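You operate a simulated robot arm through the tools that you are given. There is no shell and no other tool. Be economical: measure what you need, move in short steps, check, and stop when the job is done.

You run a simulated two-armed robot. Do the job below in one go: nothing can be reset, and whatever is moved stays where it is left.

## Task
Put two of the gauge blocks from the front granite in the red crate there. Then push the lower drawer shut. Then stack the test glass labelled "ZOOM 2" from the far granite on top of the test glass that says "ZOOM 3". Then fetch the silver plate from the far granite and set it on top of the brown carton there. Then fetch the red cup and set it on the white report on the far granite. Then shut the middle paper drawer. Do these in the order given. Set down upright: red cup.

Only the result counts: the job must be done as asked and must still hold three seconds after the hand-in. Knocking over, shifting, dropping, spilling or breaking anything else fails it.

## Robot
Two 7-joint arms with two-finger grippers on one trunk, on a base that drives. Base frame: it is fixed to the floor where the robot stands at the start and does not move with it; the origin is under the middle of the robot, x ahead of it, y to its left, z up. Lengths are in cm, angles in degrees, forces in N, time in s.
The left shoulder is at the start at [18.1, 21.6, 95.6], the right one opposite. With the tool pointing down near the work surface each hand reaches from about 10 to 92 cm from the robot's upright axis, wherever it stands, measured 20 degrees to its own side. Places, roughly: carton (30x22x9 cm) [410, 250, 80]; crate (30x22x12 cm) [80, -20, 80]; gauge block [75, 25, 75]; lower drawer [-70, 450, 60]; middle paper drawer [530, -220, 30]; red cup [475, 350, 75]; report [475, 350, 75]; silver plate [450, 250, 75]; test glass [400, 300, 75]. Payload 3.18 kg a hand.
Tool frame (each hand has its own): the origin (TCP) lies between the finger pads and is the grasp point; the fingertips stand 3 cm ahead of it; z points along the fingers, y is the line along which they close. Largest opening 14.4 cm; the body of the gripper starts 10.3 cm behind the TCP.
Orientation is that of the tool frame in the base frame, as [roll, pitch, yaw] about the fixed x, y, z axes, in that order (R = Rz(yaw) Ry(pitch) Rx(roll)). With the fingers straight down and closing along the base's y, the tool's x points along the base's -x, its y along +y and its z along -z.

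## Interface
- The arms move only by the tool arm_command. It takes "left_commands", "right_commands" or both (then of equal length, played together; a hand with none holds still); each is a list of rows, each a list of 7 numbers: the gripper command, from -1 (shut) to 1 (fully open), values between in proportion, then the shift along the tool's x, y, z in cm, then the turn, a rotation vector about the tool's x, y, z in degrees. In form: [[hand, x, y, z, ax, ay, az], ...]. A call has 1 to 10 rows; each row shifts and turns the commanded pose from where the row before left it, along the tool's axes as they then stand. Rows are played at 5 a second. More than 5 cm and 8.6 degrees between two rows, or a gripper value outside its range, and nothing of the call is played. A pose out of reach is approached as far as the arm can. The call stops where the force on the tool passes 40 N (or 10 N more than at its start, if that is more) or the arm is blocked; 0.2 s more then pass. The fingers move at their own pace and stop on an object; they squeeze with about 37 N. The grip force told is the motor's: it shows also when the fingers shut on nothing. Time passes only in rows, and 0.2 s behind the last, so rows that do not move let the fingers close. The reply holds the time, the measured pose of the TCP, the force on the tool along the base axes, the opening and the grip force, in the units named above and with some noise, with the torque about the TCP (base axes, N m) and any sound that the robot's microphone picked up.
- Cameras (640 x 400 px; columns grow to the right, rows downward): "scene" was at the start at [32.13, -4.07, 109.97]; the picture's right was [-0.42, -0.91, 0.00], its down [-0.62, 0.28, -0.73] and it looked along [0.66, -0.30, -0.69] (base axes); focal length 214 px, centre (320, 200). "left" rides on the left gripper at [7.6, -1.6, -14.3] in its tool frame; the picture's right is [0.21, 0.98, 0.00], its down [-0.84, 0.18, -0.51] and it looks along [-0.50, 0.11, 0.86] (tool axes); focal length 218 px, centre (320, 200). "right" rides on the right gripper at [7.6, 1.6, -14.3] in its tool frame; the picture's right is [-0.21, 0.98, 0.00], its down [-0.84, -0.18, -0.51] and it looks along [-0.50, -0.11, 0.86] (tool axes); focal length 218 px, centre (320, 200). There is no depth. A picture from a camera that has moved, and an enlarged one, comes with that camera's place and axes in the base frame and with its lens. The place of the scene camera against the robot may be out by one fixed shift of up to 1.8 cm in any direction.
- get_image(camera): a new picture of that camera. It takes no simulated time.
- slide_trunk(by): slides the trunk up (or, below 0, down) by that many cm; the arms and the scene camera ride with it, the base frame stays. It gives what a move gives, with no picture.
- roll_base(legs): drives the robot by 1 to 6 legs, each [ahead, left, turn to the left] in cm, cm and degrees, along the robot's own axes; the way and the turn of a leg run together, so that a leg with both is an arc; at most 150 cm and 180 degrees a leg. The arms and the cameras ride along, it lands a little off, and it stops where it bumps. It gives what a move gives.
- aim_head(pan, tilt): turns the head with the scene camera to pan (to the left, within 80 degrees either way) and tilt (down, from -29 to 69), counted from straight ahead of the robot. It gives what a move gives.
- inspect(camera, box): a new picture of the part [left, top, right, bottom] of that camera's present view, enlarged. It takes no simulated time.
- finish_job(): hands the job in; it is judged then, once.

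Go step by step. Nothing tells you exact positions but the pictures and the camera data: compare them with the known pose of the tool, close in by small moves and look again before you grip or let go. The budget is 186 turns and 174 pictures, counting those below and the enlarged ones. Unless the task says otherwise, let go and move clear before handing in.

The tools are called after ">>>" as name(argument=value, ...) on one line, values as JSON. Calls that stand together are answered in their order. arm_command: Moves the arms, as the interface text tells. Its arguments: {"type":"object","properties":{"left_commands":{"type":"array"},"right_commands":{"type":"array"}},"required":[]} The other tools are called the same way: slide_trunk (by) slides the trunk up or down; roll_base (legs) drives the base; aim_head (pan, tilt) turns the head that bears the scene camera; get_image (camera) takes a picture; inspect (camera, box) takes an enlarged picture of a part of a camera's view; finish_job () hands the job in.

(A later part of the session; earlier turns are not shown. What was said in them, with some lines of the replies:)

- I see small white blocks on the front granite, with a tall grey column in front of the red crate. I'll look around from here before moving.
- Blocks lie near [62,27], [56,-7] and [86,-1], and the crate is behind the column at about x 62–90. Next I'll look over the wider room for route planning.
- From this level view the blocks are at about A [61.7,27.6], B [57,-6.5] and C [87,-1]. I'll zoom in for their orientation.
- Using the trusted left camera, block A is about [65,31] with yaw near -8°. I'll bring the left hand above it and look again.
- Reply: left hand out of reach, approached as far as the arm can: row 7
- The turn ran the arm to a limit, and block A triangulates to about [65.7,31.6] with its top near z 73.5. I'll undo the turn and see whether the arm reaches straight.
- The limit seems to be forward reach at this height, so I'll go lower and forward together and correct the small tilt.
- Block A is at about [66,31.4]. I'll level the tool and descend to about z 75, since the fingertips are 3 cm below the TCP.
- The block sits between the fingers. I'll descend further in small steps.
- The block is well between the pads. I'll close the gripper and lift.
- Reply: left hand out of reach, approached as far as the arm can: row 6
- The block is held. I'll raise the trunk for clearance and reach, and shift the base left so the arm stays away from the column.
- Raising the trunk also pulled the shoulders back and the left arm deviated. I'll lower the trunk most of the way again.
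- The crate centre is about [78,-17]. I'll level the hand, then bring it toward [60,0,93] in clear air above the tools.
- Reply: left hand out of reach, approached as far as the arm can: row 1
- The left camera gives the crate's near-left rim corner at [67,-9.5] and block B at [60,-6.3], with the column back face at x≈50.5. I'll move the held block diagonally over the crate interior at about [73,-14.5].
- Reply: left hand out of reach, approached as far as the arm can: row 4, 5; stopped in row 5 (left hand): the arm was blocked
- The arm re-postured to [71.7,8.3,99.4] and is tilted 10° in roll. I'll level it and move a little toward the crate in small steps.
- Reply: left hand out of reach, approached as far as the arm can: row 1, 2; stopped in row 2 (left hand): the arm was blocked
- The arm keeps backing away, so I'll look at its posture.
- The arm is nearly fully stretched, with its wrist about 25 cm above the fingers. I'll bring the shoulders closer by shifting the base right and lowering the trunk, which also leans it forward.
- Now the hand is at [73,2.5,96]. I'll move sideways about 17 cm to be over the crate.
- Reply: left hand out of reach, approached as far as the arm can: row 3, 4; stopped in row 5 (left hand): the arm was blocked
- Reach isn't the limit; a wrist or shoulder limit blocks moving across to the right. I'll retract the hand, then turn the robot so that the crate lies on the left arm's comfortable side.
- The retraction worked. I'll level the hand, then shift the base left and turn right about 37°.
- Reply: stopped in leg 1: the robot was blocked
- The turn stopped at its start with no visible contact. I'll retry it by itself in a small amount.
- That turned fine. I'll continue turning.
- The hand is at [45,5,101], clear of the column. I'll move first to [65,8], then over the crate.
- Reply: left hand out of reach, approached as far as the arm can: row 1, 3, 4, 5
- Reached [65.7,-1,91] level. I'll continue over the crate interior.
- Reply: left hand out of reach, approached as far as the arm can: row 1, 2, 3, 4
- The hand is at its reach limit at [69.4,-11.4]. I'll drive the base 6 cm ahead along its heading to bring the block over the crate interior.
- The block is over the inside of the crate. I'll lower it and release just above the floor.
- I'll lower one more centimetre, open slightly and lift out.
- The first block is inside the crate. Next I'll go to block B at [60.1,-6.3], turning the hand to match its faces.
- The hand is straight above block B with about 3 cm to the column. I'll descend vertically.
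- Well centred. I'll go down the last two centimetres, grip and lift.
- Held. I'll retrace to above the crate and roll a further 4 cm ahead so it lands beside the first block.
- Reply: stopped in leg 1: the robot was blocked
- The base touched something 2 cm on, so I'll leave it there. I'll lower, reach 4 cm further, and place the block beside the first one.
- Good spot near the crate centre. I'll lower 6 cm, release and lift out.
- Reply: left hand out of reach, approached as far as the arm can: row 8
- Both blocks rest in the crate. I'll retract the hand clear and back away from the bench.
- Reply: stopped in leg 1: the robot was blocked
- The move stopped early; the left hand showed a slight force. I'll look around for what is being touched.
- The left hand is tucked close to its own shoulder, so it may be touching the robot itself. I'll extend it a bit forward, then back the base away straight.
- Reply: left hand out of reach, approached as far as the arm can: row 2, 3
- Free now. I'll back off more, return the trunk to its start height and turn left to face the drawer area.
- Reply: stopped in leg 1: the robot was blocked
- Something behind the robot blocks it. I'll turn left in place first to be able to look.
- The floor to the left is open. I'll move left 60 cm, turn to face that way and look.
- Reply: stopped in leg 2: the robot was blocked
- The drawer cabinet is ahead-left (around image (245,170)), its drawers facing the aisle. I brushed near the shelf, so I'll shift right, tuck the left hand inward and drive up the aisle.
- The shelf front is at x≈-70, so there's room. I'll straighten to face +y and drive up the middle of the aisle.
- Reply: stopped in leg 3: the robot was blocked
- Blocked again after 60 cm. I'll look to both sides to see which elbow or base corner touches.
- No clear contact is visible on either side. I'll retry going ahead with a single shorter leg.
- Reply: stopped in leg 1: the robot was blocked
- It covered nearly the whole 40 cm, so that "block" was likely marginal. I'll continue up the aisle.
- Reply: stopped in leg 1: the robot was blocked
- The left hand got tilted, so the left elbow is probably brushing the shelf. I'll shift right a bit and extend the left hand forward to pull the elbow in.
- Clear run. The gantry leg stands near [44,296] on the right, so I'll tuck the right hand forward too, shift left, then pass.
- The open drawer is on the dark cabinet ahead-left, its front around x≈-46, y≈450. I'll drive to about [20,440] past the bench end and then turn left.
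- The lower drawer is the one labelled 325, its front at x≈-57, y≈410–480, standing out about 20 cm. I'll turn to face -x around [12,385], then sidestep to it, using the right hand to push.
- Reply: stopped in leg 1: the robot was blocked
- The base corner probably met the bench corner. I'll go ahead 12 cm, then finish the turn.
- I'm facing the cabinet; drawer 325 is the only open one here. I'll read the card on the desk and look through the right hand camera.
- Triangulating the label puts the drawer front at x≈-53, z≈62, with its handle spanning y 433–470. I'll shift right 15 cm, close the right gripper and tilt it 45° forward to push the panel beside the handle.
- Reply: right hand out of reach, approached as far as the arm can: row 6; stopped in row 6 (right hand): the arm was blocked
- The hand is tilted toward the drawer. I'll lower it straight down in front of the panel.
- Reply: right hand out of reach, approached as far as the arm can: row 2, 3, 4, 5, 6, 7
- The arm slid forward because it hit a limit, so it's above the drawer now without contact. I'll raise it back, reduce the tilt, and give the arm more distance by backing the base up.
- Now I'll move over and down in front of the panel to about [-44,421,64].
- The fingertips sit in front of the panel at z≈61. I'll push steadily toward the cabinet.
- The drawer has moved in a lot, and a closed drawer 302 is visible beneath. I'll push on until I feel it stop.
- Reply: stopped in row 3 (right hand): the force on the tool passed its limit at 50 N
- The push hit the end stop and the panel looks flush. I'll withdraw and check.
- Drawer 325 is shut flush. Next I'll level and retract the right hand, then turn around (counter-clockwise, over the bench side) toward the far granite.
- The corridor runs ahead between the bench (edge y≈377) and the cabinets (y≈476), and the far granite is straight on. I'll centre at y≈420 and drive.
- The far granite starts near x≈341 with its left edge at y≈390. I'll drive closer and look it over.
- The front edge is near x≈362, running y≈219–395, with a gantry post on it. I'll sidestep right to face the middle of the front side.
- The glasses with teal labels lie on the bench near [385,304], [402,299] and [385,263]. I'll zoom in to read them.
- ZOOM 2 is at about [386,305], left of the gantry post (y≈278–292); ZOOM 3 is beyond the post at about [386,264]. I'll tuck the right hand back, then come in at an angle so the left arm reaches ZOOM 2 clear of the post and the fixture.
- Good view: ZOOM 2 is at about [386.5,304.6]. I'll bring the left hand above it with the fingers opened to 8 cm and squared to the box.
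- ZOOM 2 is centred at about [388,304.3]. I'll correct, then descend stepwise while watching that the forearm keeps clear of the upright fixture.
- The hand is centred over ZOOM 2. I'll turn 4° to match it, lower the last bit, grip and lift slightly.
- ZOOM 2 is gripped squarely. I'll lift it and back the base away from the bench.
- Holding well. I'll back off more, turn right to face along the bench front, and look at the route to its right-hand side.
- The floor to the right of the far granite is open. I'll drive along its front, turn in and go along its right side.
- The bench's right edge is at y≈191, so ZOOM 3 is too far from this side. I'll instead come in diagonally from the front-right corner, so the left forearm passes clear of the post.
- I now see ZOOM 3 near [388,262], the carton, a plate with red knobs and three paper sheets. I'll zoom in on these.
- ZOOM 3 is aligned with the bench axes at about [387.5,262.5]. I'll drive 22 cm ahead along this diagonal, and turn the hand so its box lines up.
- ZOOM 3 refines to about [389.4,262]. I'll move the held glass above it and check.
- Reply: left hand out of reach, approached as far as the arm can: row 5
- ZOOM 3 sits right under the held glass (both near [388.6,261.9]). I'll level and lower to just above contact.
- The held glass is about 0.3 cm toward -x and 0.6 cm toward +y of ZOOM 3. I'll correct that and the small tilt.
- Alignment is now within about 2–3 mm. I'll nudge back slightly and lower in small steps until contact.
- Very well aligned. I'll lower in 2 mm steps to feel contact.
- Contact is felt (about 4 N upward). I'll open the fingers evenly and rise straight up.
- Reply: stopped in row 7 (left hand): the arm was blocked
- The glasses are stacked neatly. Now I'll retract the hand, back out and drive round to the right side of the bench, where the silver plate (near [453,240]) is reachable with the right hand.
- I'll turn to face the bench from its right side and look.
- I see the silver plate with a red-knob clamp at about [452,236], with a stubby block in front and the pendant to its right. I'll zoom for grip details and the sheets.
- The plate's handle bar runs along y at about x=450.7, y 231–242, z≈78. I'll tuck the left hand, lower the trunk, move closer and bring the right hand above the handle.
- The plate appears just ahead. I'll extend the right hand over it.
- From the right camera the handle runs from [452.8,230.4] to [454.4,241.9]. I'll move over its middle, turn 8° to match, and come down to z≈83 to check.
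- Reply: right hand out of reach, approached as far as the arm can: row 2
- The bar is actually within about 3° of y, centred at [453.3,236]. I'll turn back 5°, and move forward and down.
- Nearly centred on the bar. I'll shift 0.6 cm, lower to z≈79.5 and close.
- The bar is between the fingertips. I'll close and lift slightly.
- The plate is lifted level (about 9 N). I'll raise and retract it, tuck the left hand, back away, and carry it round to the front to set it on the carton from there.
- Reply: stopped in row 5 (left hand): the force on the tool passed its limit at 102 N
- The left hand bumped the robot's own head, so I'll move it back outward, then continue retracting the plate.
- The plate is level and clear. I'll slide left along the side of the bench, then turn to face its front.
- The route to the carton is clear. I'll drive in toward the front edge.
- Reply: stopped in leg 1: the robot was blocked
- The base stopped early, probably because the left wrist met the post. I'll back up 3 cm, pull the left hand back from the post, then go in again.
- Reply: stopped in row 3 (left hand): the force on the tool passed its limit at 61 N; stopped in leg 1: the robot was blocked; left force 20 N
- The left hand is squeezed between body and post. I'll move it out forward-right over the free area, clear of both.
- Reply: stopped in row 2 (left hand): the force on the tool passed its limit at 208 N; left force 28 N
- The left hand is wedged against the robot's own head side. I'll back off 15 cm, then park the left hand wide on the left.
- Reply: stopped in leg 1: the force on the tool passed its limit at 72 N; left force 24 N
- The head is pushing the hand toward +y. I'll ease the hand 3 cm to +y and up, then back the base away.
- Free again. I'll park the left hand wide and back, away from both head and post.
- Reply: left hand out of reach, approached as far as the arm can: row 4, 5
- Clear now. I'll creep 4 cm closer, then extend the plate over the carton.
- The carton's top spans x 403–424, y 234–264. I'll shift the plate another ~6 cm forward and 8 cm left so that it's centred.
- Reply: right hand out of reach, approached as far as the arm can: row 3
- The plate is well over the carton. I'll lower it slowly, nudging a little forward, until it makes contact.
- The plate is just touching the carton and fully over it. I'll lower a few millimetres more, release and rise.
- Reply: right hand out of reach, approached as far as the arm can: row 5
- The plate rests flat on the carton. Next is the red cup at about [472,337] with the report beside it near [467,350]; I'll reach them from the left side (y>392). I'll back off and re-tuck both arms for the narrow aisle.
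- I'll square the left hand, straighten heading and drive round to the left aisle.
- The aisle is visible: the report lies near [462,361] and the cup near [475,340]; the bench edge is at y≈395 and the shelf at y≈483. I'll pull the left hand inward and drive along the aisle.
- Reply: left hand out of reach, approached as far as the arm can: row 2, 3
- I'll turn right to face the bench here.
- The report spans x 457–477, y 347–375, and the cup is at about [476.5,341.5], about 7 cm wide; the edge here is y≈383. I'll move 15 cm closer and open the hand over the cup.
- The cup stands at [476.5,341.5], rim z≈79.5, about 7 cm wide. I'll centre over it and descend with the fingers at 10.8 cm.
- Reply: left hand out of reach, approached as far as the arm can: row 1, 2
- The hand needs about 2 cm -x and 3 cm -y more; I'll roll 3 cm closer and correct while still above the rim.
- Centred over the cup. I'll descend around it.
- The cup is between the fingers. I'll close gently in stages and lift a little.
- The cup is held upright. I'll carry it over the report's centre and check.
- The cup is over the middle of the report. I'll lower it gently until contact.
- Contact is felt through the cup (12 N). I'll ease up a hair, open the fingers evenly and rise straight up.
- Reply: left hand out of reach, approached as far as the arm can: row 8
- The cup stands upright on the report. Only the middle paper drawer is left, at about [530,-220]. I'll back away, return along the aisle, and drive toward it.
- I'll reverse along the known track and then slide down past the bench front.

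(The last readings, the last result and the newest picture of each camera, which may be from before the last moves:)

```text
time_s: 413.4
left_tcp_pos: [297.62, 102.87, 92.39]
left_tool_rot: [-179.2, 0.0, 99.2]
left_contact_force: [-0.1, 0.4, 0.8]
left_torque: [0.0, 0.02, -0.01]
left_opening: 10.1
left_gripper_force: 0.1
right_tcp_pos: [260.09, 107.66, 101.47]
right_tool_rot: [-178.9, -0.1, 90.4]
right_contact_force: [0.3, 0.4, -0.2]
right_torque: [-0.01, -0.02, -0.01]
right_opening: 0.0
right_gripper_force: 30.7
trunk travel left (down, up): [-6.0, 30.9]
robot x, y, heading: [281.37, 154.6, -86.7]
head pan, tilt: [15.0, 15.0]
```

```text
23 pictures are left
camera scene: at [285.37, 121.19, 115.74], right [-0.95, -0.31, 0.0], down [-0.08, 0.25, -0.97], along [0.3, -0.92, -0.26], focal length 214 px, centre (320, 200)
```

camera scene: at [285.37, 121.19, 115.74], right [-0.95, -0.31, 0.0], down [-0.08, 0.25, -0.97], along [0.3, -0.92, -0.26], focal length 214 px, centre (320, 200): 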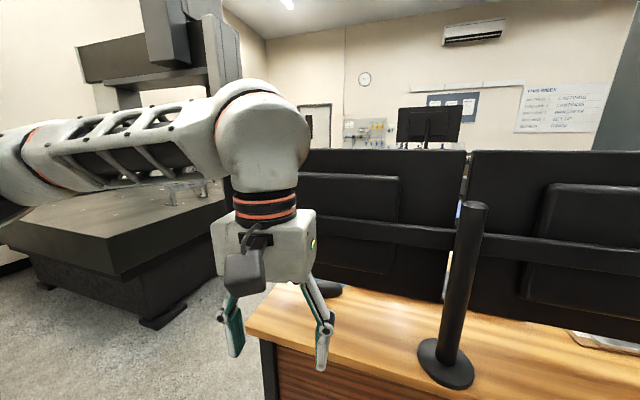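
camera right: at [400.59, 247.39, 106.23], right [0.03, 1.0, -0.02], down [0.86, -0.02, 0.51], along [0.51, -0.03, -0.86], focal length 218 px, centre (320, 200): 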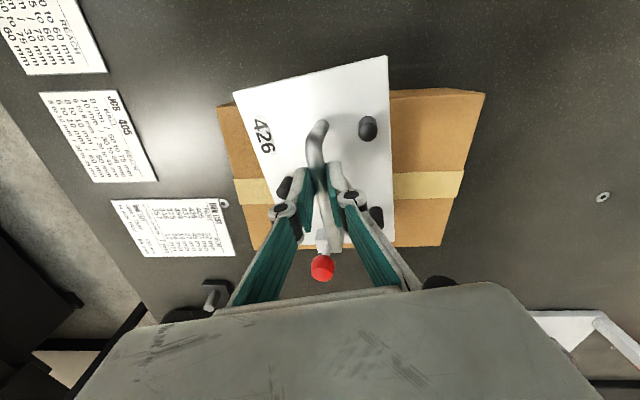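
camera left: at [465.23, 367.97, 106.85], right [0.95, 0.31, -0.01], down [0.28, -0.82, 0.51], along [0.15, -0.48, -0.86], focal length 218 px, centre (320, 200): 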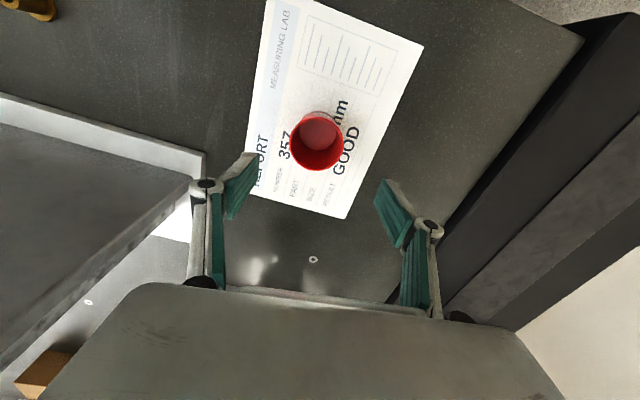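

The desk with monitors is close ahead, its corner at about [314,89], and the dark bench starts near x≈400. I'll shift left to the middle of that gap and look further.

>>> roll_base(legs=[[0, 74, 0]])

>>> roll_base(legs=[[0, 0, -3.3]])

>>> aim_head(pan=-5, tilt=12)

>>> get_image(camera="scene")

```text
time_s: 420.2
left_tcp_pos: [370.68, 107.11, 92.55]
left_tool_rot: [-179.1, 0.0, 99.1]
left_contact_force: [0.2, 0.2, -0.1]
left_torque: [0.01, -0.04, -0.04]
left_opening: 10.07
left_gripper_force: 0.1
right_tcp_pos: [332.77, 111.81, 101.46]
right_tool_rot: [-179.0, -0.2, 90.5]
right_contact_force: [0.0, 0.9, -0.4]
right_torque: [-0.01, -0.05, 0.01]
right_opening: 0.0
right_gripper_force: 30.7
trunk travel left (down, up): [-6.0, 30.9]
robot x, y, heading: [354.44, 158.92, -86.6]
head pan, tilt: [15.0, 15.0]
```

```text
time_s: 421.0
left_tcp_pos: [367.52, 106.26, 92.64]
left_tool_rot: [-179.1, 0.0, 95.8]
left_contact_force: [0.3, 0.6, -0.2]
left_torque: [0.05, -0.01, 0.01]
left_opening: 10.07
left_gripper_force: 0.1
right_tcp_pos: [330.07, 113.16, 101.42]
right_tool_rot: [-179.0, -0.1, 87.2]
right_contact_force: [-0.1, 0.0, -0.5]
right_torque: [-0.03, -0.02, -0.01]
right_opening: 0.01
right_gripper_force: 30.9
trunk travel left (down, up): [-6.0, 30.9]
robot x, y, heading: [353.98, 158.8, -89.7]
head pan, tilt: [15.0, 15.0]
```

```text
time_s: 421.8
left_tcp_pos: [367.47, 106.36, 92.49]
left_tool_rot: [-179.1, 0.0, 95.9]
left_contact_force: [0.5, -0.3, 0.0]
left_torque: [-0.02, -0.01, -0.03]
left_opening: 10.08
left_gripper_force: 0.0
right_tcp_pos: [330.08, 113.11, 101.44]
right_tool_rot: [-179.0, -0.1, 87.0]
right_contact_force: [-0.2, -0.6, -0.3]
right_torque: [0.01, -0.05, -0.02]
right_opening: 0.02
right_gripper_force: 30.4
trunk travel left (down, up): [-6.0, 30.9]
robot x, y, heading: [354.43, 159.17, -90.2]
head pan, tilt: [-5.0, 12.0]
```

```text
22 pictures are left
camera scene: at [352.98, 124.91, 116.23], right [-1.0, 0.09, 0.0], down [0.02, 0.21, -0.98], along [-0.09, -0.97, -0.21], focal length 214 px, centre (320, 200)
```

scene: 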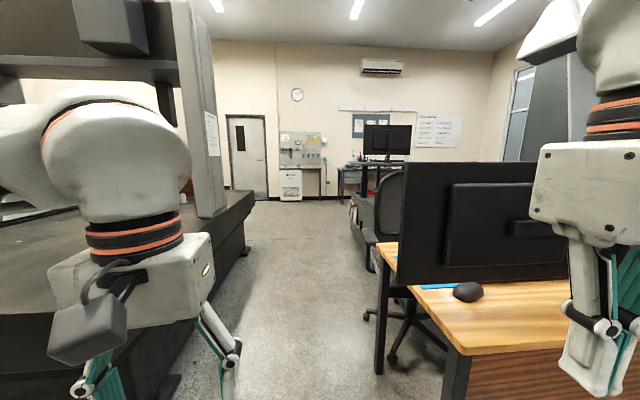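

The gap is about 95 cm between the monitor and the gantry leg, so I'll turn to face +x and slide through sideways, with hands over the dark bench.

>>> roll_base(legs=[[0, 0, 90]])

>>> roll_base(legs=[[-3, -60, 0]])

>>> aim_head(pan=-60, tilt=25)

>>> get_image(camera="scene")

```text
time_s: 426.1
left_tcp_pos: [406.88, 172.79, 92.49]
left_tool_rot: [-179.2, 0.0, -173.6]
left_contact_force: [0.8, 0.0, -0.1]
left_torque: [0.01, -0.01, -0.03]
left_opening: 10.07
left_gripper_force: 0.2
right_tcp_pos: [400.2, 135.09, 101.35]
right_tool_rot: [-179.0, 0.0, 177.7]
right_contact_force: [0.3, 0.3, 0.2]
right_torque: [-0.03, 0.01, 0.0]
right_opening: 0.0
right_gripper_force: 30.1
trunk travel left (down, up): [-6.0, 30.9]
robot x, y, heading: [354.02, 158.95, 0.8]
head pan, tilt: [-5.0, 12.0]
```

```text
time_s: 431.8
left_tcp_pos: [404.3, 112.82, 92.44]
left_tool_rot: [-179.2, 0.0, -173.5]
left_contact_force: [-0.4, 0.8, -0.1]
left_torque: [-0.01, -0.01, -0.01]
left_opening: 10.08
left_gripper_force: 0.0
right_tcp_pos: [397.78, 75.31, 101.54]
right_tool_rot: [-179.0, 0.0, 177.7]
right_contact_force: [0.2, -0.2, 0.0]
right_torque: [0.01, -0.04, -0.01]
right_opening: 0.0
right_gripper_force: 30.4
trunk travel left (down, up): [-6.0, 30.9]
robot x, y, heading: [351.74, 98.88, 0.4]
head pan, tilt: [-5.0, 12.0]
```

```text
time_s: 433.1
left_tcp_pos: [404.42, 112.83, 92.4]
left_tool_rot: [-179.2, -0.1, -173.6]
left_contact_force: [0.0, 0.7, -0.1]
left_torque: [0.01, 0.0, 0.02]
left_opening: 10.09
left_gripper_force: 0.0
right_tcp_pos: [397.82, 75.19, 101.49]
right_tool_rot: [-179.1, -0.1, 177.7]
right_contact_force: [0.1, 0.1, 0.1]
right_torque: [0.01, -0.02, -0.01]
right_opening: 0.0
right_gripper_force: 30.6
trunk travel left (down, up): [-6.0, 30.9]
robot x, y, heading: [351.95, 99.21, 0.6]
head pan, tilt: [-60.0, 25.0]
```

```text
21 pictures are left
camera scene: at [380.12, 90.72, 114.13], right [-0.86, -0.51, 0.0], down [-0.21, 0.36, -0.91], along [0.46, -0.78, -0.42], focal length 214 px, centre (320, 200)
```

scene: 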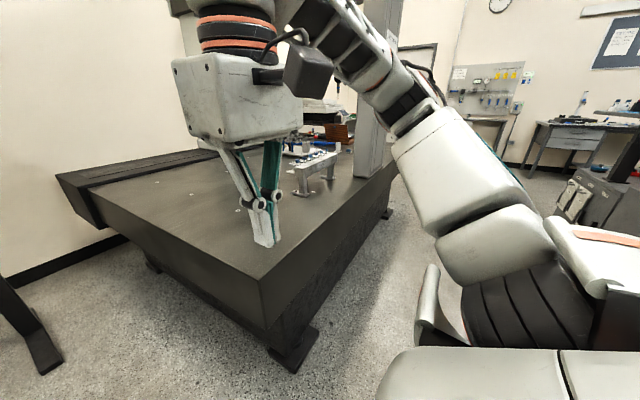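

The dark bench's edge is at x≈412 with the gantry leg near [416,-39]. I'll retract the left hand a bit and keep sliding right.

>>> arm_command(left_commands=[[0.4, 4, 1, -0.5, 0, 0, 0], [0.4, 3, 1, -0.5, 0, 0, 0]])

>>> roll_base(legs=[[0, -100, 0]])

>>> roll_base(legs=[[0, -100, 0]])

>>> aim_head(pan=-40, tilt=20)

>>> get_image(camera="scene")

```text
time_s: 433.6
left_tcp_pos: [397.23, 114.05, 93.48]
left_tool_rot: [-179.0, 0.0, -173.5]
left_contact_force: [0.2, 0.1, 0.1]
left_torque: [0.02, -0.01, -0.01]
left_opening: 10.07
left_gripper_force: 0.2
right_tcp_pos: [397.7, 75.31, 101.52]
right_tool_rot: [-178.9, 0.0, 177.6]
right_contact_force: [-0.8, -0.1, -0.2]
right_torque: [-0.02, -0.01, -0.02]
right_opening: 0.0
right_gripper_force: 30.8
trunk travel left (down, up): [-6.0, 30.9]
robot x, y, heading: [351.54, 99.18, 0.5]
head pan, tilt: [-60.0, 25.0]
```

```text
time_s: 435.8
left_tcp_pos: [397.44, 106.28, 93.39]
left_tool_rot: [-179.3, -0.1, -173.9]
left_contact_force: [0.9, 0.7, 0.0]
left_torque: [-0.03, 0.01, -0.02]
left_opening: 10.11
left_gripper_force: 0.0
right_tcp_pos: [397.85, 67.62, 101.37]
right_tool_rot: [-179.0, -0.1, 177.3]
right_contact_force: [-1.1, 0.1, 0.3]
right_torque: [-0.01, -0.02, -0.01]
right_opening: 0.0
right_gripper_force: 30.4
trunk travel left (down, up): [-6.0, 30.9]
robot x, y, heading: [351.69, 92.12, 0.3]
head pan, tilt: [-60.0, 25.0]
stopped in leg 1: the robot was blocked; the commanded pose is now the measured one
```

```text
time_s: 436.6
left_tcp_pos: [397.5, 106.36, 93.4]
left_tool_rot: [-179.2, 0.0, -173.9]
left_contact_force: [-0.3, -0.6, -0.5]
left_torque: [-0.01, 0.0, 0.0]
left_opening: 10.08
left_gripper_force: 0.0
right_tcp_pos: [397.82, 67.54, 101.55]
right_tool_rot: [-179.0, -0.1, 177.4]
right_contact_force: [-0.3, -0.3, 0.1]
right_torque: [-0.06, 0.0, -0.04]
right_opening: 0.0
right_gripper_force: 30.5
trunk travel left (down, up): [-6.0, 30.9]
robot x, y, heading: [351.73, 91.53, 0.0]
head pan, tilt: [-60.0, 25.0]
stopped in leg 1: the robot was blocked; the commanded pose is now the measured one
```

```text
time_s: 437.4
left_tcp_pos: [397.47, 106.22, 93.3]
left_tool_rot: [-179.2, 0.0, -173.9]
left_contact_force: [-0.3, -0.5, 0.0]
left_torque: [-0.03, -0.02, 0.0]
left_opening: 10.09
left_gripper_force: 0.0
right_tcp_pos: [397.82, 67.55, 101.45]
right_tool_rot: [-179.0, -0.1, 177.2]
right_contact_force: [0.1, 0.7, 0.0]
right_torque: [-0.02, 0.03, 0.0]
right_opening: 0.0
right_gripper_force: 31.3
trunk travel left (down, up): [-6.0, 30.9]
robot x, y, heading: [352.32, 91.79, 0.3]
head pan, tilt: [-40.0, 20.0]
```

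```text
20 pictures are left
camera scene: at [382.75, 85.11, 114.93], right [-0.64, -0.77, 0.0], down [-0.26, 0.22, -0.94], along [0.72, -0.6, -0.34], focal length 214 px, centre (320, 200)
```

scene: 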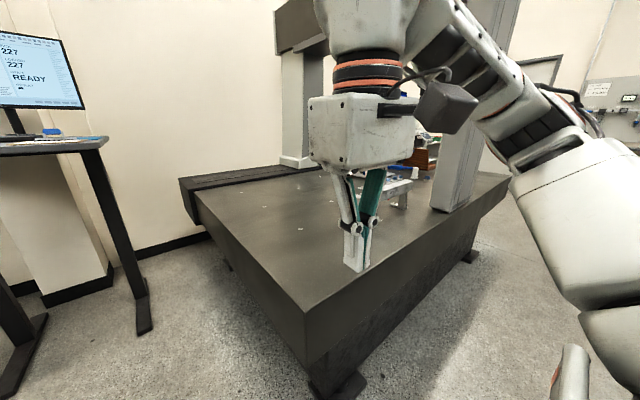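

Something at the robot's rear (the desk corner side) stopped it. I'll step away, move forward toward the dark bench, and tuck both hands back and outward so they clear the gantry leg.

>>> roll_base(legs=[[13, 4, 0]])

>>> arm_command(left_commands=[[-0.5, 0, 4, 0, 0, 0, 0], [-0.5, 0, 4, 0, 0, 0, 0], [-0.5, 0, 4, 0, 0, 0, 0], [-0.5, 3.5, 0, 0, 0, 0, 0], [-0.5, 3.5, 0, 0, 0, 0, 0], [-0.5, 3.5, 0, 0, 0, 0, 0]], right_commands=[[-1, 0, -1.5, 0, 0, 0, 0], [-1, 0, -1.5, 0, 0, 0, 0], [-1, 0, 0, 0, 0, 0, 0], [-1, 3.5, 0, 0, 0, 0, 0], [-1, 3.5, 0, 0, 0, 0, 0], [-1, 3.5, 0, 0, 0, 0, 0]])

>>> roll_base(legs=[[0, -50, 0]])

```text
time_s: 438.7
left_tcp_pos: [410.49, 110.23, 93.27]
left_tool_rot: [-179.2, -0.1, -174.0]
left_contact_force: [0.1, 0.3, -1.3]
left_torque: [0.0, 0.01, 0.0]
left_opening: 10.07
left_gripper_force: 0.1
right_tcp_pos: [410.84, 71.47, 101.4]
right_tool_rot: [-179.0, -0.1, 177.2]
right_contact_force: [0.4, -0.7, -0.5]
right_torque: [0.01, 0.02, -0.04]
right_opening: 0.01
right_gripper_force: 30.7
trunk travel left (down, up): [-6.0, 30.9]
robot x, y, heading: [364.64, 95.75, 0.1]
head pan, tilt: [-40.0, 20.0]
```

```text
time_s: 440.1
left_tcp_pos: [399.06, 121.07, 93.67]
left_tool_rot: [-179.3, -0.1, -174.0]
left_contact_force: [0.9, 0.3, 0.4]
left_torque: [-0.02, -0.04, -0.04]
left_opening: 3.6
left_gripper_force: 0.1
left hand out of reach, approached as far as the arm can: row 6
right_tcp_pos: [400.12, 69.05, 101.65]
right_tool_rot: [-179.0, 0.0, 177.2]
right_contact_force: [-0.4, 0.0, -0.6]
right_torque: [0.01, 0.0, 0.02]
right_opening: 0.0
right_gripper_force: 30.6
trunk travel left (down, up): [-6.0, 30.9]
robot x, y, heading: [365.04, 95.5, -0.2]
head pan, tilt: [-40.0, 20.0]
```

```text
time_s: 445.0
left_tcp_pos: [399.2, 71.06, 93.51]
left_tool_rot: [-179.2, -0.1, -174.2]
left_contact_force: [-0.2, 0.5, 1.0]
left_torque: [0.01, 0.05, -0.01]
left_opening: 3.61
left_gripper_force: 0.0
right_tcp_pos: [400.07, 19.21, 101.53]
right_tool_rot: [-179.0, 0.0, 176.9]
right_contact_force: [-0.4, -0.4, 0.5]
right_torque: [0.03, 0.03, 0.01]
right_opening: 0.02
right_gripper_force: 30.4
trunk travel left (down, up): [-6.0, 30.9]
robot x, y, heading: [364.63, 46.26, -0.2]
head pan, tilt: [-40.0, 20.0]
```

Passing freely now. I'll continue sliding right past the gantry leg.

>>> roll_base(legs=[[-1.5, -60, 0]])

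>>> roll_base(legs=[[0, -60, 0]])

>>> roll_base(legs=[[0, -50, 0]])

>>> aim_head(pan=-30, tilt=25)

>>> get_image(camera="scene")

```text
time_s: 450.7
left_tcp_pos: [397.62, 11.56, 93.58]
left_tool_rot: [-179.2, -0.3, -173.9]
left_contact_force: [-0.5, 0.6, 0.0]
left_torque: [-0.02, 0.01, 0.02]
left_opening: 3.62
left_gripper_force: 0.1
right_tcp_pos: [398.73, -40.57, 101.43]
right_tool_rot: [-179.0, -0.1, 177.4]
right_contact_force: [-0.2, -0.2, -0.4]
right_torque: [0.01, 0.02, 0.02]
right_opening: 0.01
right_gripper_force: 30.4
trunk travel left (down, up): [-6.0, 30.9]
robot x, y, heading: [363.69, -14.38, 0.1]
head pan, tilt: [-40.0, 20.0]
```

```text
time_s: 456.5
left_tcp_pos: [397.97, -48.63, 93.63]
left_tool_rot: [-179.3, -0.2, -173.6]
left_contact_force: [0.9, 0.1, 0.6]
left_torque: [-0.02, 0.02, -0.04]
left_opening: 3.58
left_gripper_force: 0.0
right_tcp_pos: [399.32, -100.65, 101.61]
right_tool_rot: [-179.0, -0.1, 177.5]
right_contact_force: [-0.4, 0.5, -0.1]
right_torque: [-0.04, 0.02, 0.01]
right_opening: 0.0
right_gripper_force: 30.6
trunk travel left (down, up): [-6.0, 30.9]
robot x, y, heading: [364.3, -74.46, 0.4]
head pan, tilt: [-40.0, 20.0]
```

```text
time_s: 461.4
left_tcp_pos: [398.33, -98.68, 93.69]
left_tool_rot: [-179.2, -0.3, -173.4]
left_contact_force: [-0.8, -0.5, 0.3]
left_torque: [-0.01, 0.01, 0.02]
left_opening: 3.64
left_gripper_force: 0.0
right_tcp_pos: [399.92, -150.57, 101.43]
right_tool_rot: [-179.0, -0.1, 177.7]
right_contact_force: [0.1, -0.1, 0.2]
right_torque: [0.01, 0.03, -0.02]
right_opening: 0.01
right_gripper_force: 30.7
trunk travel left (down, up): [-6.0, 30.9]
robot x, y, heading: [364.43, -123.99, 0.5]
head pan, tilt: [-40.0, 20.0]
```

```text
time_s: 462.1
left_tcp_pos: [398.4, -98.52, 93.56]
left_tool_rot: [-179.2, -0.1, -173.4]
left_contact_force: [0.1, 0.1, -0.7]
left_torque: [0.03, 0.01, 0.01]
left_opening: 3.6
left_gripper_force: 0.1
right_tcp_pos: [399.72, -150.38, 101.53]
right_tool_rot: [-179.1, -0.2, 177.7]
right_contact_force: [-1.1, 0.4, 0.5]
right_torque: [0.01, 0.0, -0.01]
right_opening: 0.0
right_gripper_force: 30.3
trunk travel left (down, up): [-6.0, 30.9]
robot x, y, heading: [364.45, -123.98, 0.5]
head pan, tilt: [-30.0, 25.0]
```

```text
19 pictures are left
camera scene: at [396.11, -129.1, 114.13], right [-0.49, -0.87, 0.0], down [-0.37, 0.21, -0.91], along [0.79, -0.45, -0.42], focal length 214 px, centre (320, 200)
```

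scene: 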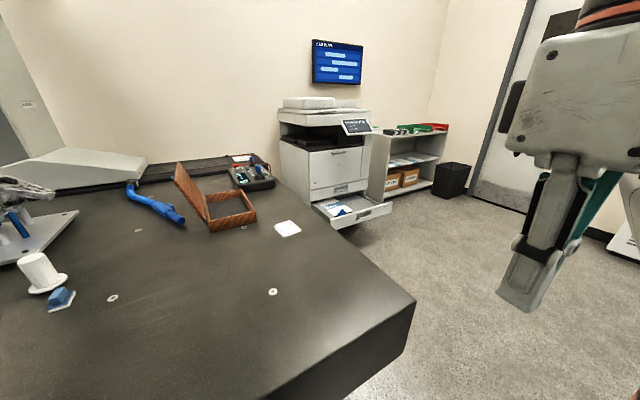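

The copier is visible with an open paper drawer at about [511,-236]. I'll zoom in on it.

>>> inspect(camera="scene", box=[265, 90, 405, 245])

```text
2.58 times, centred on (335, 168) of scene
camera zoom: at [396.11, -129.1, 114.13], right [-0.49, -0.87, 0.0], down [-0.37, 0.21, -0.91], along [0.79, -0.45, -0.42], focal length 554 px, centre (281, 284)
```

zoom: 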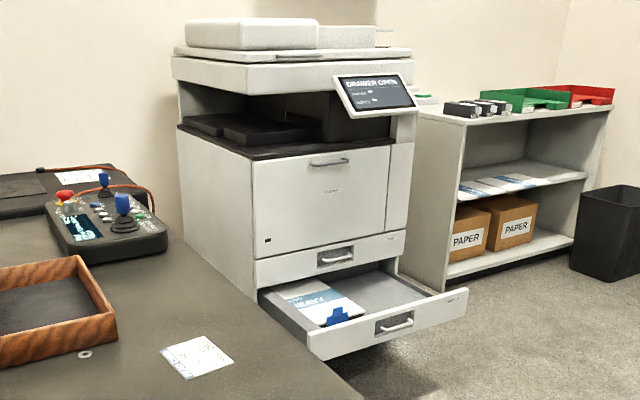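

The open drawer is the middle one; its front spans y≈-202…-263 at x≈507, z≈30, and needs pushing in about 23 cm along +x. I'll line up at y≈-228 with the right hand, drive in and lower the trunk.

>>> roll_base(legs=[[0, -104, -0.5]])

>>> roll_base(legs=[[78, 0, 0]])

>>> slide_trunk(by=-5.8)

>>> aim_head(pan=-10, tilt=50)

>>> get_image(camera="scene")

```text
time_s: 471.5
left_tcp_pos: [399.46, -202.53, 93.66]
left_tool_rot: [-179.3, -0.2, -174.0]
left_contact_force: [0.3, 0.1, -0.1]
left_torque: [0.0, 0.01, 0.02]
left_opening: 3.59
left_gripper_force: 0.1
right_tcp_pos: [400.12, -254.54, 101.61]
right_tool_rot: [-179.0, -0.1, 177.2]
right_contact_force: [-0.6, 0.7, 0.0]
right_torque: [-0.01, -0.01, 0.01]
right_opening: 0.0
right_gripper_force: 30.0
trunk travel left (down, up): [-6.0, 30.9]
robot x, y, heading: [365.11, -227.94, 0.0]
head pan, tilt: [-30.0, 25.0]
```

```text
time_s: 475.7
left_tcp_pos: [476.6, -202.48, 93.62]
left_tool_rot: [-179.2, -0.2, -174.0]
left_contact_force: [1.0, -0.5, 0.1]
left_torque: [-0.01, 0.03, -0.02]
left_opening: 3.62
left_gripper_force: 0.0
right_tcp_pos: [477.55, -254.56, 101.49]
right_tool_rot: [-179.0, -0.1, 177.2]
right_contact_force: [0.2, 0.4, -0.1]
right_torque: [0.01, 0.02, 0.0]
right_opening: 0.0
right_gripper_force: 30.4
trunk travel left (down, up): [-6.0, 30.9]
robot x, y, heading: [442.28, -227.57, 0.1]
head pan, tilt: [-30.0, 25.0]
```

```text
time_s: 476.7
left_tcp_pos: [478.22, -202.47, 84.83]
left_tool_rot: [179.7, -10.7, -174.0]
left_contact_force: [-0.2, -0.3, 0.2]
left_torque: [0.02, -0.04, 0.01]
left_opening: 3.61
left_gripper_force: 0.1
right_tcp_pos: [477.4, -254.33, 95.83]
right_tool_rot: [-179.0, 0.1, 177.2]
right_contact_force: [0.1, -0.8, -0.2]
right_torque: [0.02, -0.07, 0.0]
right_opening: 0.01
right_gripper_force: 30.8
trunk travel left (down, up): [-0.2, 36.7]
robot x, y, heading: [442.51, -227.78, 0.4]
head pan, tilt: [-30.0, 25.0]
```

```text
time_s: 477.6
left_tcp_pos: [478.37, -202.3, 84.88]
left_tool_rot: [179.8, -10.8, -173.8]
left_contact_force: [-1.0, 0.1, -0.4]
left_torque: [0.02, 0.01, -0.01]
left_opening: 3.58
left_gripper_force: 0.1
right_tcp_pos: [477.54, -254.43, 95.7]
right_tool_rot: [-178.9, -0.1, 177.3]
right_contact_force: [0.1, -0.4, -0.4]
right_torque: [-0.01, 0.02, 0.01]
right_opening: 0.01
right_gripper_force: 30.4
trunk travel left (down, up): [-0.2, 36.7]
robot x, y, heading: [442.36, -227.64, -0.1]
head pan, tilt: [-10.0, 50.0]
```

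```text
17 pictures are left
camera scene: at [478.34, -229.7, 102.91], right [-0.17, -0.98, 0.0], down [-0.75, 0.13, -0.64], along [0.63, -0.11, -0.77], focal length 214 px, centre (320, 200)
```

scene: 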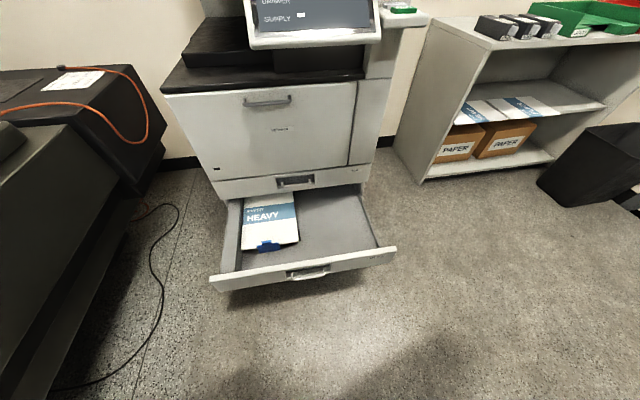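

The drawer front is at x≈509, centred at y≈-231. I'll tilt the right hand 21° forward and bring it to about [500,-246] before descending.

>>> arm_command(right_commands=[[-1, -3.5, 2.7, 1, 0, -7, 0], [-1, -3.5, 2.7, 2, 0, -7, 0], [-1, -3.5, 2.7, 3, 0, -7, 0], [-1, -2, 0, 4, 0, 0, 0], [-1, 0, 0, 4, 0, 0, 0]])

```text
refused: row 3 steps farther than a row can; nothing moved
```

>>> arm_command(right_commands=[[-1, -3.5, 2.7, 1, 0, -7, 0], [-1, -3.5, 2.7, 1, 0, -7, 0], [-1, -3, 2.7, 2, 0, -7, 0], [-1, -2, 0, 4, 0, 0, 0], [-1, 0, 0, 4, 0, 0, 0]])

```text
time_s: 478.8
left_tcp_pos: [478.27, -202.49, 84.83]
left_tool_rot: [179.5, -11.0, -173.8]
left_contact_force: [-0.6, 0.3, 0.0]
left_torque: [0.01, -0.01, 0.0]
left_opening: 3.59
left_gripper_force: 0.1
right_tcp_pos: [493.21, -247.24, 86.01]
right_tool_rot: [-178.9, 21.1, 177.6]
right_contact_force: [-0.1, 0.1, -0.3]
right_torque: [0.01, 0.02, 0.01]
right_opening: 0.0
right_gripper_force: 30.5
trunk travel left (down, up): [-0.2, 36.7]
robot x, y, heading: [442.61, -227.87, 0.3]
head pan, tilt: [-10.0, 50.0]
```

Now I'll descend straight down in front of the drawer.

>>> arm_command(right_commands=[[-1, 1.76, 0, 4.57, 0, 0, 0], [-1, 1.76, 0, 4.57, 0, 0, 0], [-1, 1.76, 0, 4.57, 0, 0, 0], [-1, 1.76, 0, 4.57, 0, 0, 0], [-1, 1.76, 0, 4.57, 0, 0, 0], [-1, 1.76, 0, 4.57, 0, 0, 0], [-1, 1.76, 0, 4.57, 0, 0, 0], [-1, 1.76, 0, 4.57, 0, 0, 0]])

>>> get_image(camera="scene")

```text
time_s: 480.6
left_tcp_pos: [478.34, -202.45, 84.89]
left_tool_rot: [179.7, -10.8, -173.8]
left_contact_force: [-0.5, 0.2, 0.5]
left_torque: [0.03, 0.01, 0.0]
left_opening: 3.57
left_gripper_force: 0.0
right_tcp_pos: [496.85, -245.93, 47.95]
right_tool_rot: [-179.0, 21.0, 177.7]
right_contact_force: [0.0, -0.3, 0.2]
right_torque: [0.01, -0.03, -0.01]
right_opening: 0.0
right_gripper_force: 30.7
right hand out of reach, approached as far as the arm can: row 1, 2, 3, 4
trunk travel left (down, up): [-0.2, 36.7]
robot x, y, heading: [442.43, -227.74, 0.4]
head pan, tilt: [-10.0, 50.0]
```

```text
16 pictures are left
camera scene: at [478.35, -229.66, 102.91], right [-0.17, -0.99, 0.0], down [-0.75, 0.13, -0.64], along [0.63, -0.11, -0.77], focal length 214 px, centre (320, 200)
```

scene: 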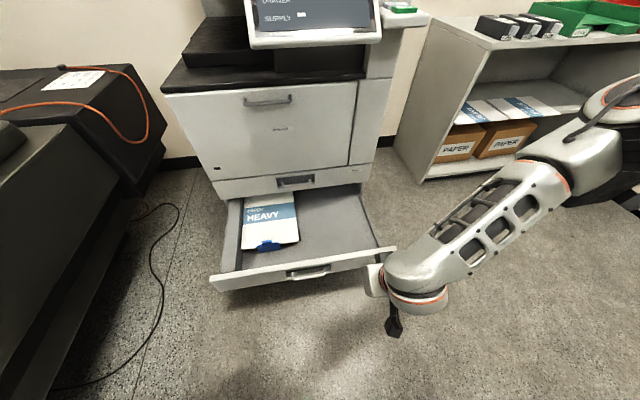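

Going down well. I'll descend the last 17 cm to z≈31.

>>> arm_command(right_commands=[[-1, 1.9, 0, 4.4, 0, 0, 0], [-1, 1.9, 0, 4.4, 0, 0, 0], [-1, 1.9, 0, 4.4, 0, 0, 0], [-1, 0.8, 0, 2, 0, 0, 0]])

>>> get_image(camera="right")

```text
time_s: 481.6
left_tcp_pos: [478.2, -202.56, 84.98]
left_tool_rot: [179.7, -10.8, -174.0]
left_contact_force: [0.4, -0.3, 0.0]
left_torque: [0.02, -0.01, 0.06]
left_opening: 3.59
left_gripper_force: 0.0
right_tcp_pos: [499.84, -243.63, 32.95]
right_tool_rot: [-178.6, 20.5, 177.6]
right_contact_force: [0.4, -0.1, 0.5]
right_torque: [0.02, 0.01, 0.02]
right_opening: 0.0
right_gripper_force: 30.5
right hand out of reach, approached as far as the arm can: row 2, 3, 4
trunk travel left (down, up): [-0.2, 36.7]
robot x, y, heading: [441.95, -227.8, 0.4]
head pan, tilt: [-10.0, 50.0]
```

```text
15 pictures are left
camera right: at [487.63, -241.15, 43.55], right [0.24, 0.97, 0.05], down [0.6, -0.19, 0.77], along [0.76, -0.16, -0.63], focal length 218 px, centre (320, 200)
```

right: 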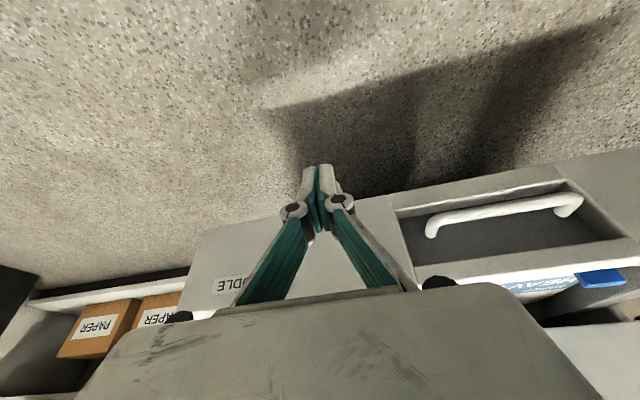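

The label "MIDDLE" is visible on the drawer front and the fingertips are in front of it. I'll raise 1.5 cm and push along +x.

>>> arm_command(right_commands=[[-1, -0.54, 0, -1.4, 0, 0, 0], [-1, -2.8, 0, 1.05, 0, 0, 0], [-1, -2.8, 0, 1.05, 0, 0, 0], [-1, -2.8, 0, 1.05, 0, 0, 0], [-1, -2.8, 0, 1.05, 0, 0, 0], [-1, -2.8, 0, 1.05, 0, 0, 0]])

>>> get_image(camera="scene")

```text
time_s: 482.9
left_tcp_pos: [478.26, -202.4, 84.89]
left_tool_rot: [179.7, -10.8, -173.9]
left_contact_force: [0.1, -0.7, -0.2]
left_torque: [-0.01, -0.02, 0.01]
left_opening: 3.59
left_gripper_force: 0.0
right_tcp_pos: [514.83, -244.4, 34.57]
right_tool_rot: [-178.8, 21.0, 177.6]
right_contact_force: [0.3, 0.7, 0.4]
right_torque: [-0.03, -0.03, 0.0]
right_opening: 0.0
right_gripper_force: 31.0
trunk travel left (down, up): [-0.2, 36.7]
robot x, y, heading: [442.36, -228.09, 0.1]
head pan, tilt: [-10.0, 50.0]
```

```text
14 pictures are left
camera scene: at [478.34, -229.71, 102.91], right [-0.17, -0.99, 0.0], down [-0.75, 0.13, -0.64], along [0.63, -0.11, -0.77], focal length 214 px, centre (320, 200)
```

scene: 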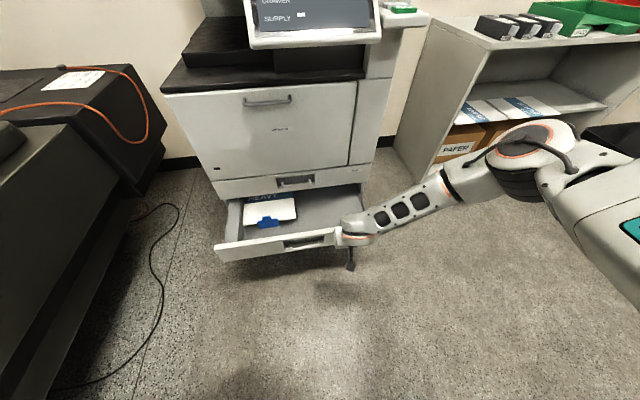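

The drawer is sliding in. I'll keep pushing until it stops.

>>> arm_command(right_commands=[[-1, -2.8, 0, 1.05, 0, 0, 0], [-1, -2.8, 0, 1.05, 0, 0, 0], [-1, -2.8, 0, 1.05, 0, 0, 0], [-1, -2.8, 0, 1.05, 0, 0, 0], [-1, -1.9, 0, 0.7, 0, 0, 0], [-1, -1.9, 0, 0.7, 0, 0, 0], [-1, -1.9, 0, 0.7, 0, 0, 0]])

>>> get_image(camera="scene")

```text
time_s: 484.6
left_tcp_pos: [478.27, -202.38, 84.91]
left_tool_rot: [179.7, -10.9, -173.8]
left_contact_force: [0.5, 0.5, -0.1]
left_torque: [-0.04, 0.01, -0.02]
left_opening: 3.61
left_gripper_force: 0.1
right_tcp_pos: [532.64, -245.12, 34.72]
right_tool_rot: [-178.9, 21.0, 177.6]
right_contact_force: [0.2, 0.2, -0.4]
right_torque: [0.05, 0.03, 0.02]
right_opening: 0.01
right_gripper_force: 30.7
trunk travel left (down, up): [-0.2, 36.7]
robot x, y, heading: [442.32, -228.15, 0.1]
head pan, tilt: [-10.0, 50.0]
```

```text
13 pictures are left
camera scene: at [478.36, -229.64, 102.9], right [-0.17, -0.99, 0.0], down [-0.75, 0.13, -0.64], along [0.63, -0.11, -0.77], focal length 214 px, centre (320, 200)
```

scene: 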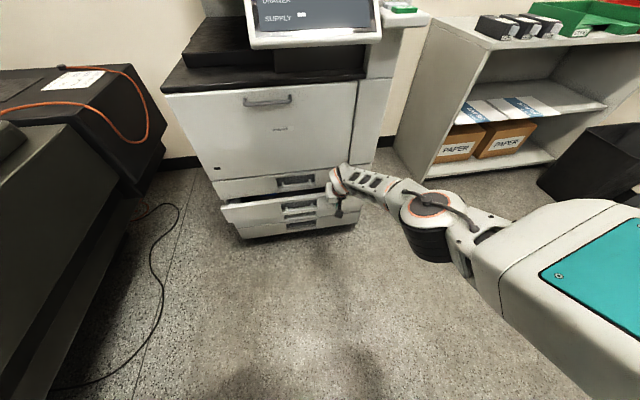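

Only a small gap remains. I'll push on until I feel the end stop.

>>> arm_command(right_commands=[[-1, -1.4, 0, 0.5, 0, 0, 0], [-1, -1.4, 0, 0.5, 0, 0, 0], [-1, -1.4, 0, 0.5, 0, 0, 0], [-1, -1.4, 0, 0.5, 0, 0, 0]])

>>> get_image(camera="scene")

```text
time_s: 485.6
left_tcp_pos: [478.3, -202.45, 84.79]
left_tool_rot: [179.7, -10.8, -173.7]
left_contact_force: [-0.3, 0.2, 0.6]
left_torque: [-0.03, 0.0, -0.02]
left_opening: 3.63
left_gripper_force: 0.0
right_tcp_pos: [532.7, -245.19, 34.76]
right_tool_rot: [-178.8, 20.9, 177.6]
right_contact_force: [0.2, 0.4, -0.4]
right_torque: [0.01, 0.01, -0.02]
right_opening: 0.0
right_gripper_force: 31.0
right hand out of reach, approached as far as the arm can: row 1, 2, 3, 4
trunk travel left (down, up): [-0.2, 36.7]
robot x, y, heading: [442.28, -227.5, 0.2]
head pan, tilt: [-10.0, 50.0]
```

```text
12 pictures are left
camera scene: at [478.34, -229.7, 102.91], right [-0.17, -0.99, 0.0], down [-0.75, 0.13, -0.64], along [0.63, -0.11, -0.77], focal length 214 px, centre (320, 200)
```

scene: 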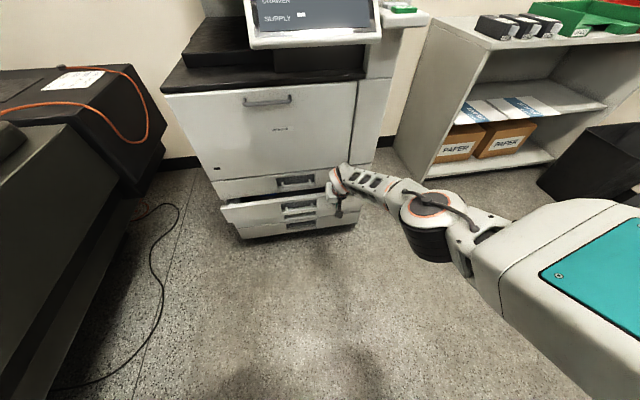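

The arm is at full reach, so I'll finish the push by rolling the base slowly ahead.

>>> roll_base(legs=[[3, 0, 0]])

>>> roll_base(legs=[[3, 0, 0]])

>>> get_image(camera="scene")

```text
time_s: 486.4
left_tcp_pos: [481.25, -202.33, 84.81]
left_tool_rot: [179.7, -10.9, -173.8]
left_contact_force: [0.1, -0.6, -0.6]
left_torque: [0.01, 0.03, -0.02]
left_opening: 3.61
left_gripper_force: 0.1
right_tcp_pos: [535.67, -245.28, 34.67]
right_tool_rot: [-178.8, 20.9, 177.6]
right_contact_force: [0.4, 0.8, -0.3]
right_torque: [0.03, -0.02, -0.03]
right_opening: 0.0
right_gripper_force: 30.9
trunk travel left (down, up): [-0.2, 36.7]
robot x, y, heading: [445.42, -228.16, -0.0]
head pan, tilt: [-10.0, 50.0]
```

```text
time_s: 487.2
left_tcp_pos: [482.87, -202.35, 84.81]
left_tool_rot: [179.7, -10.8, -173.9]
left_contact_force: [0.7, -0.3, 0.3]
left_torque: [0.02, 0.0, 0.01]
left_opening: 3.62
left_gripper_force: 0.0
right_tcp_pos: [536.87, -245.1, 34.57]
right_tool_rot: [-179.1, 20.0, 177.2]
right_contact_force: [-0.1, -0.8, 0.1]
right_torque: [0.02, 0.04, -0.01]
right_opening: 0.0
right_gripper_force: 31.1
trunk travel left (down, up): [-0.2, 36.7]
robot x, y, heading: [447.09, -227.92, 0.2]
head pan, tilt: [-10.0, 50.0]
stopped in leg 1: the force on the tool passed its limit at 68 N (the readings are from after the stop); the commanded pose is now the measured one
```

```text
11 pictures are left
camera scene: at [482.98, -229.71, 102.9], right [-0.17, -0.99, 0.0], down [-0.75, 0.13, -0.64], along [0.63, -0.11, -0.77], focal length 214 px, centre (320, 200)
```

scene: 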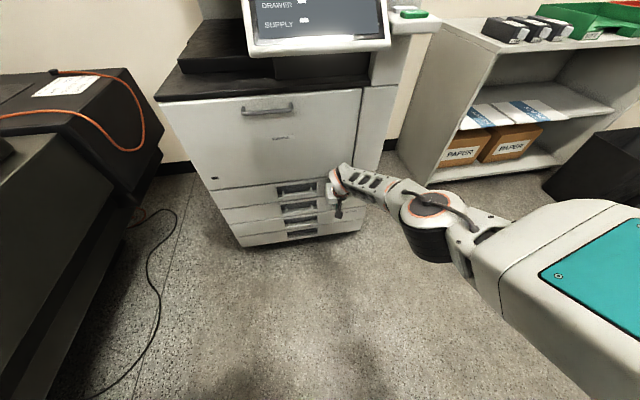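

The end stop was felt (68 N) and the three drawers look flush. I'll withdraw the hand and check.

>>> roll_base(legs=[[-20, 0, 0]])

>>> inspect(camera="scene", box=[160, 100, 440, 260])

```text
time_s: 488.8
left_tcp_pos: [463.01, -202.43, 84.82]
left_tool_rot: [179.7, -10.7, -174.0]
left_contact_force: [-0.5, -0.4, 0.3]
left_torque: [0.03, -0.04, 0.01]
left_opening: 3.6
left_gripper_force: 0.1
right_tcp_pos: [517.0, -245.28, 34.66]
right_tool_rot: [-179.1, 20.1, 177.1]
right_contact_force: [0.2, 0.5, 1.2]
right_torque: [0.01, -0.02, -0.05]
right_opening: 0.0
right_gripper_force: 31.0
trunk travel left (down, up): [-0.2, 36.7]
robot x, y, heading: [427.08, -227.52, -0.2]
head pan, tilt: [-10.0, 50.0]
```

```text
2.29 times, centred on (300, 180) of scene
camera zoom: at [463.05, -229.75, 102.92], right [-0.17, -0.98, 0.0], down [-0.75, 0.13, -0.64], along [0.63, -0.11, -0.77], focal length 490 px, centre (366, 246)
```

zoom: 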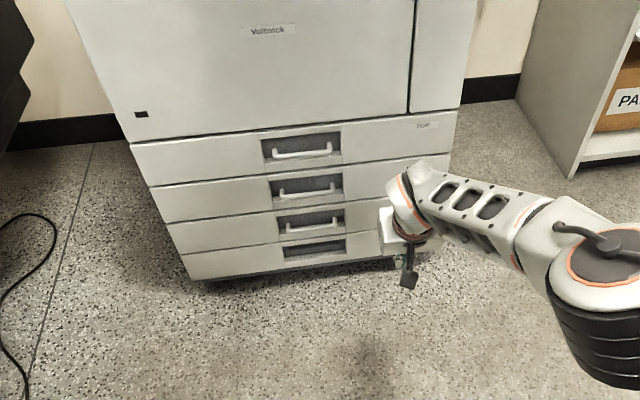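

All drawers of the copier are flush, the middle one included, and both hands are clear with nothing held. I'm handing in the job.

>>> finish_job()

```text
The job is handed in.
```

The job is handed in, with all six steps done in the order given:

- **Gauge blocks:** two blocks are in the red crate.
- **Lower drawer (325):** pushed shut until it stopped.
- **Test glasses:** ZOOM 2 is stacked on ZOOM 3.
- **Silver plate:** it lies flat on the brown carton.
- **Red cup:** it stands upright on the white report.
- **Middle paper drawer:** pushed shut until it stopped.

The base stopped a few times on unseen contacts: near the wire shelf at the start, at the first granite bench, and near the desk on the way to the paper drawer. I saw no objects moved, but I did not go back to check those spots.
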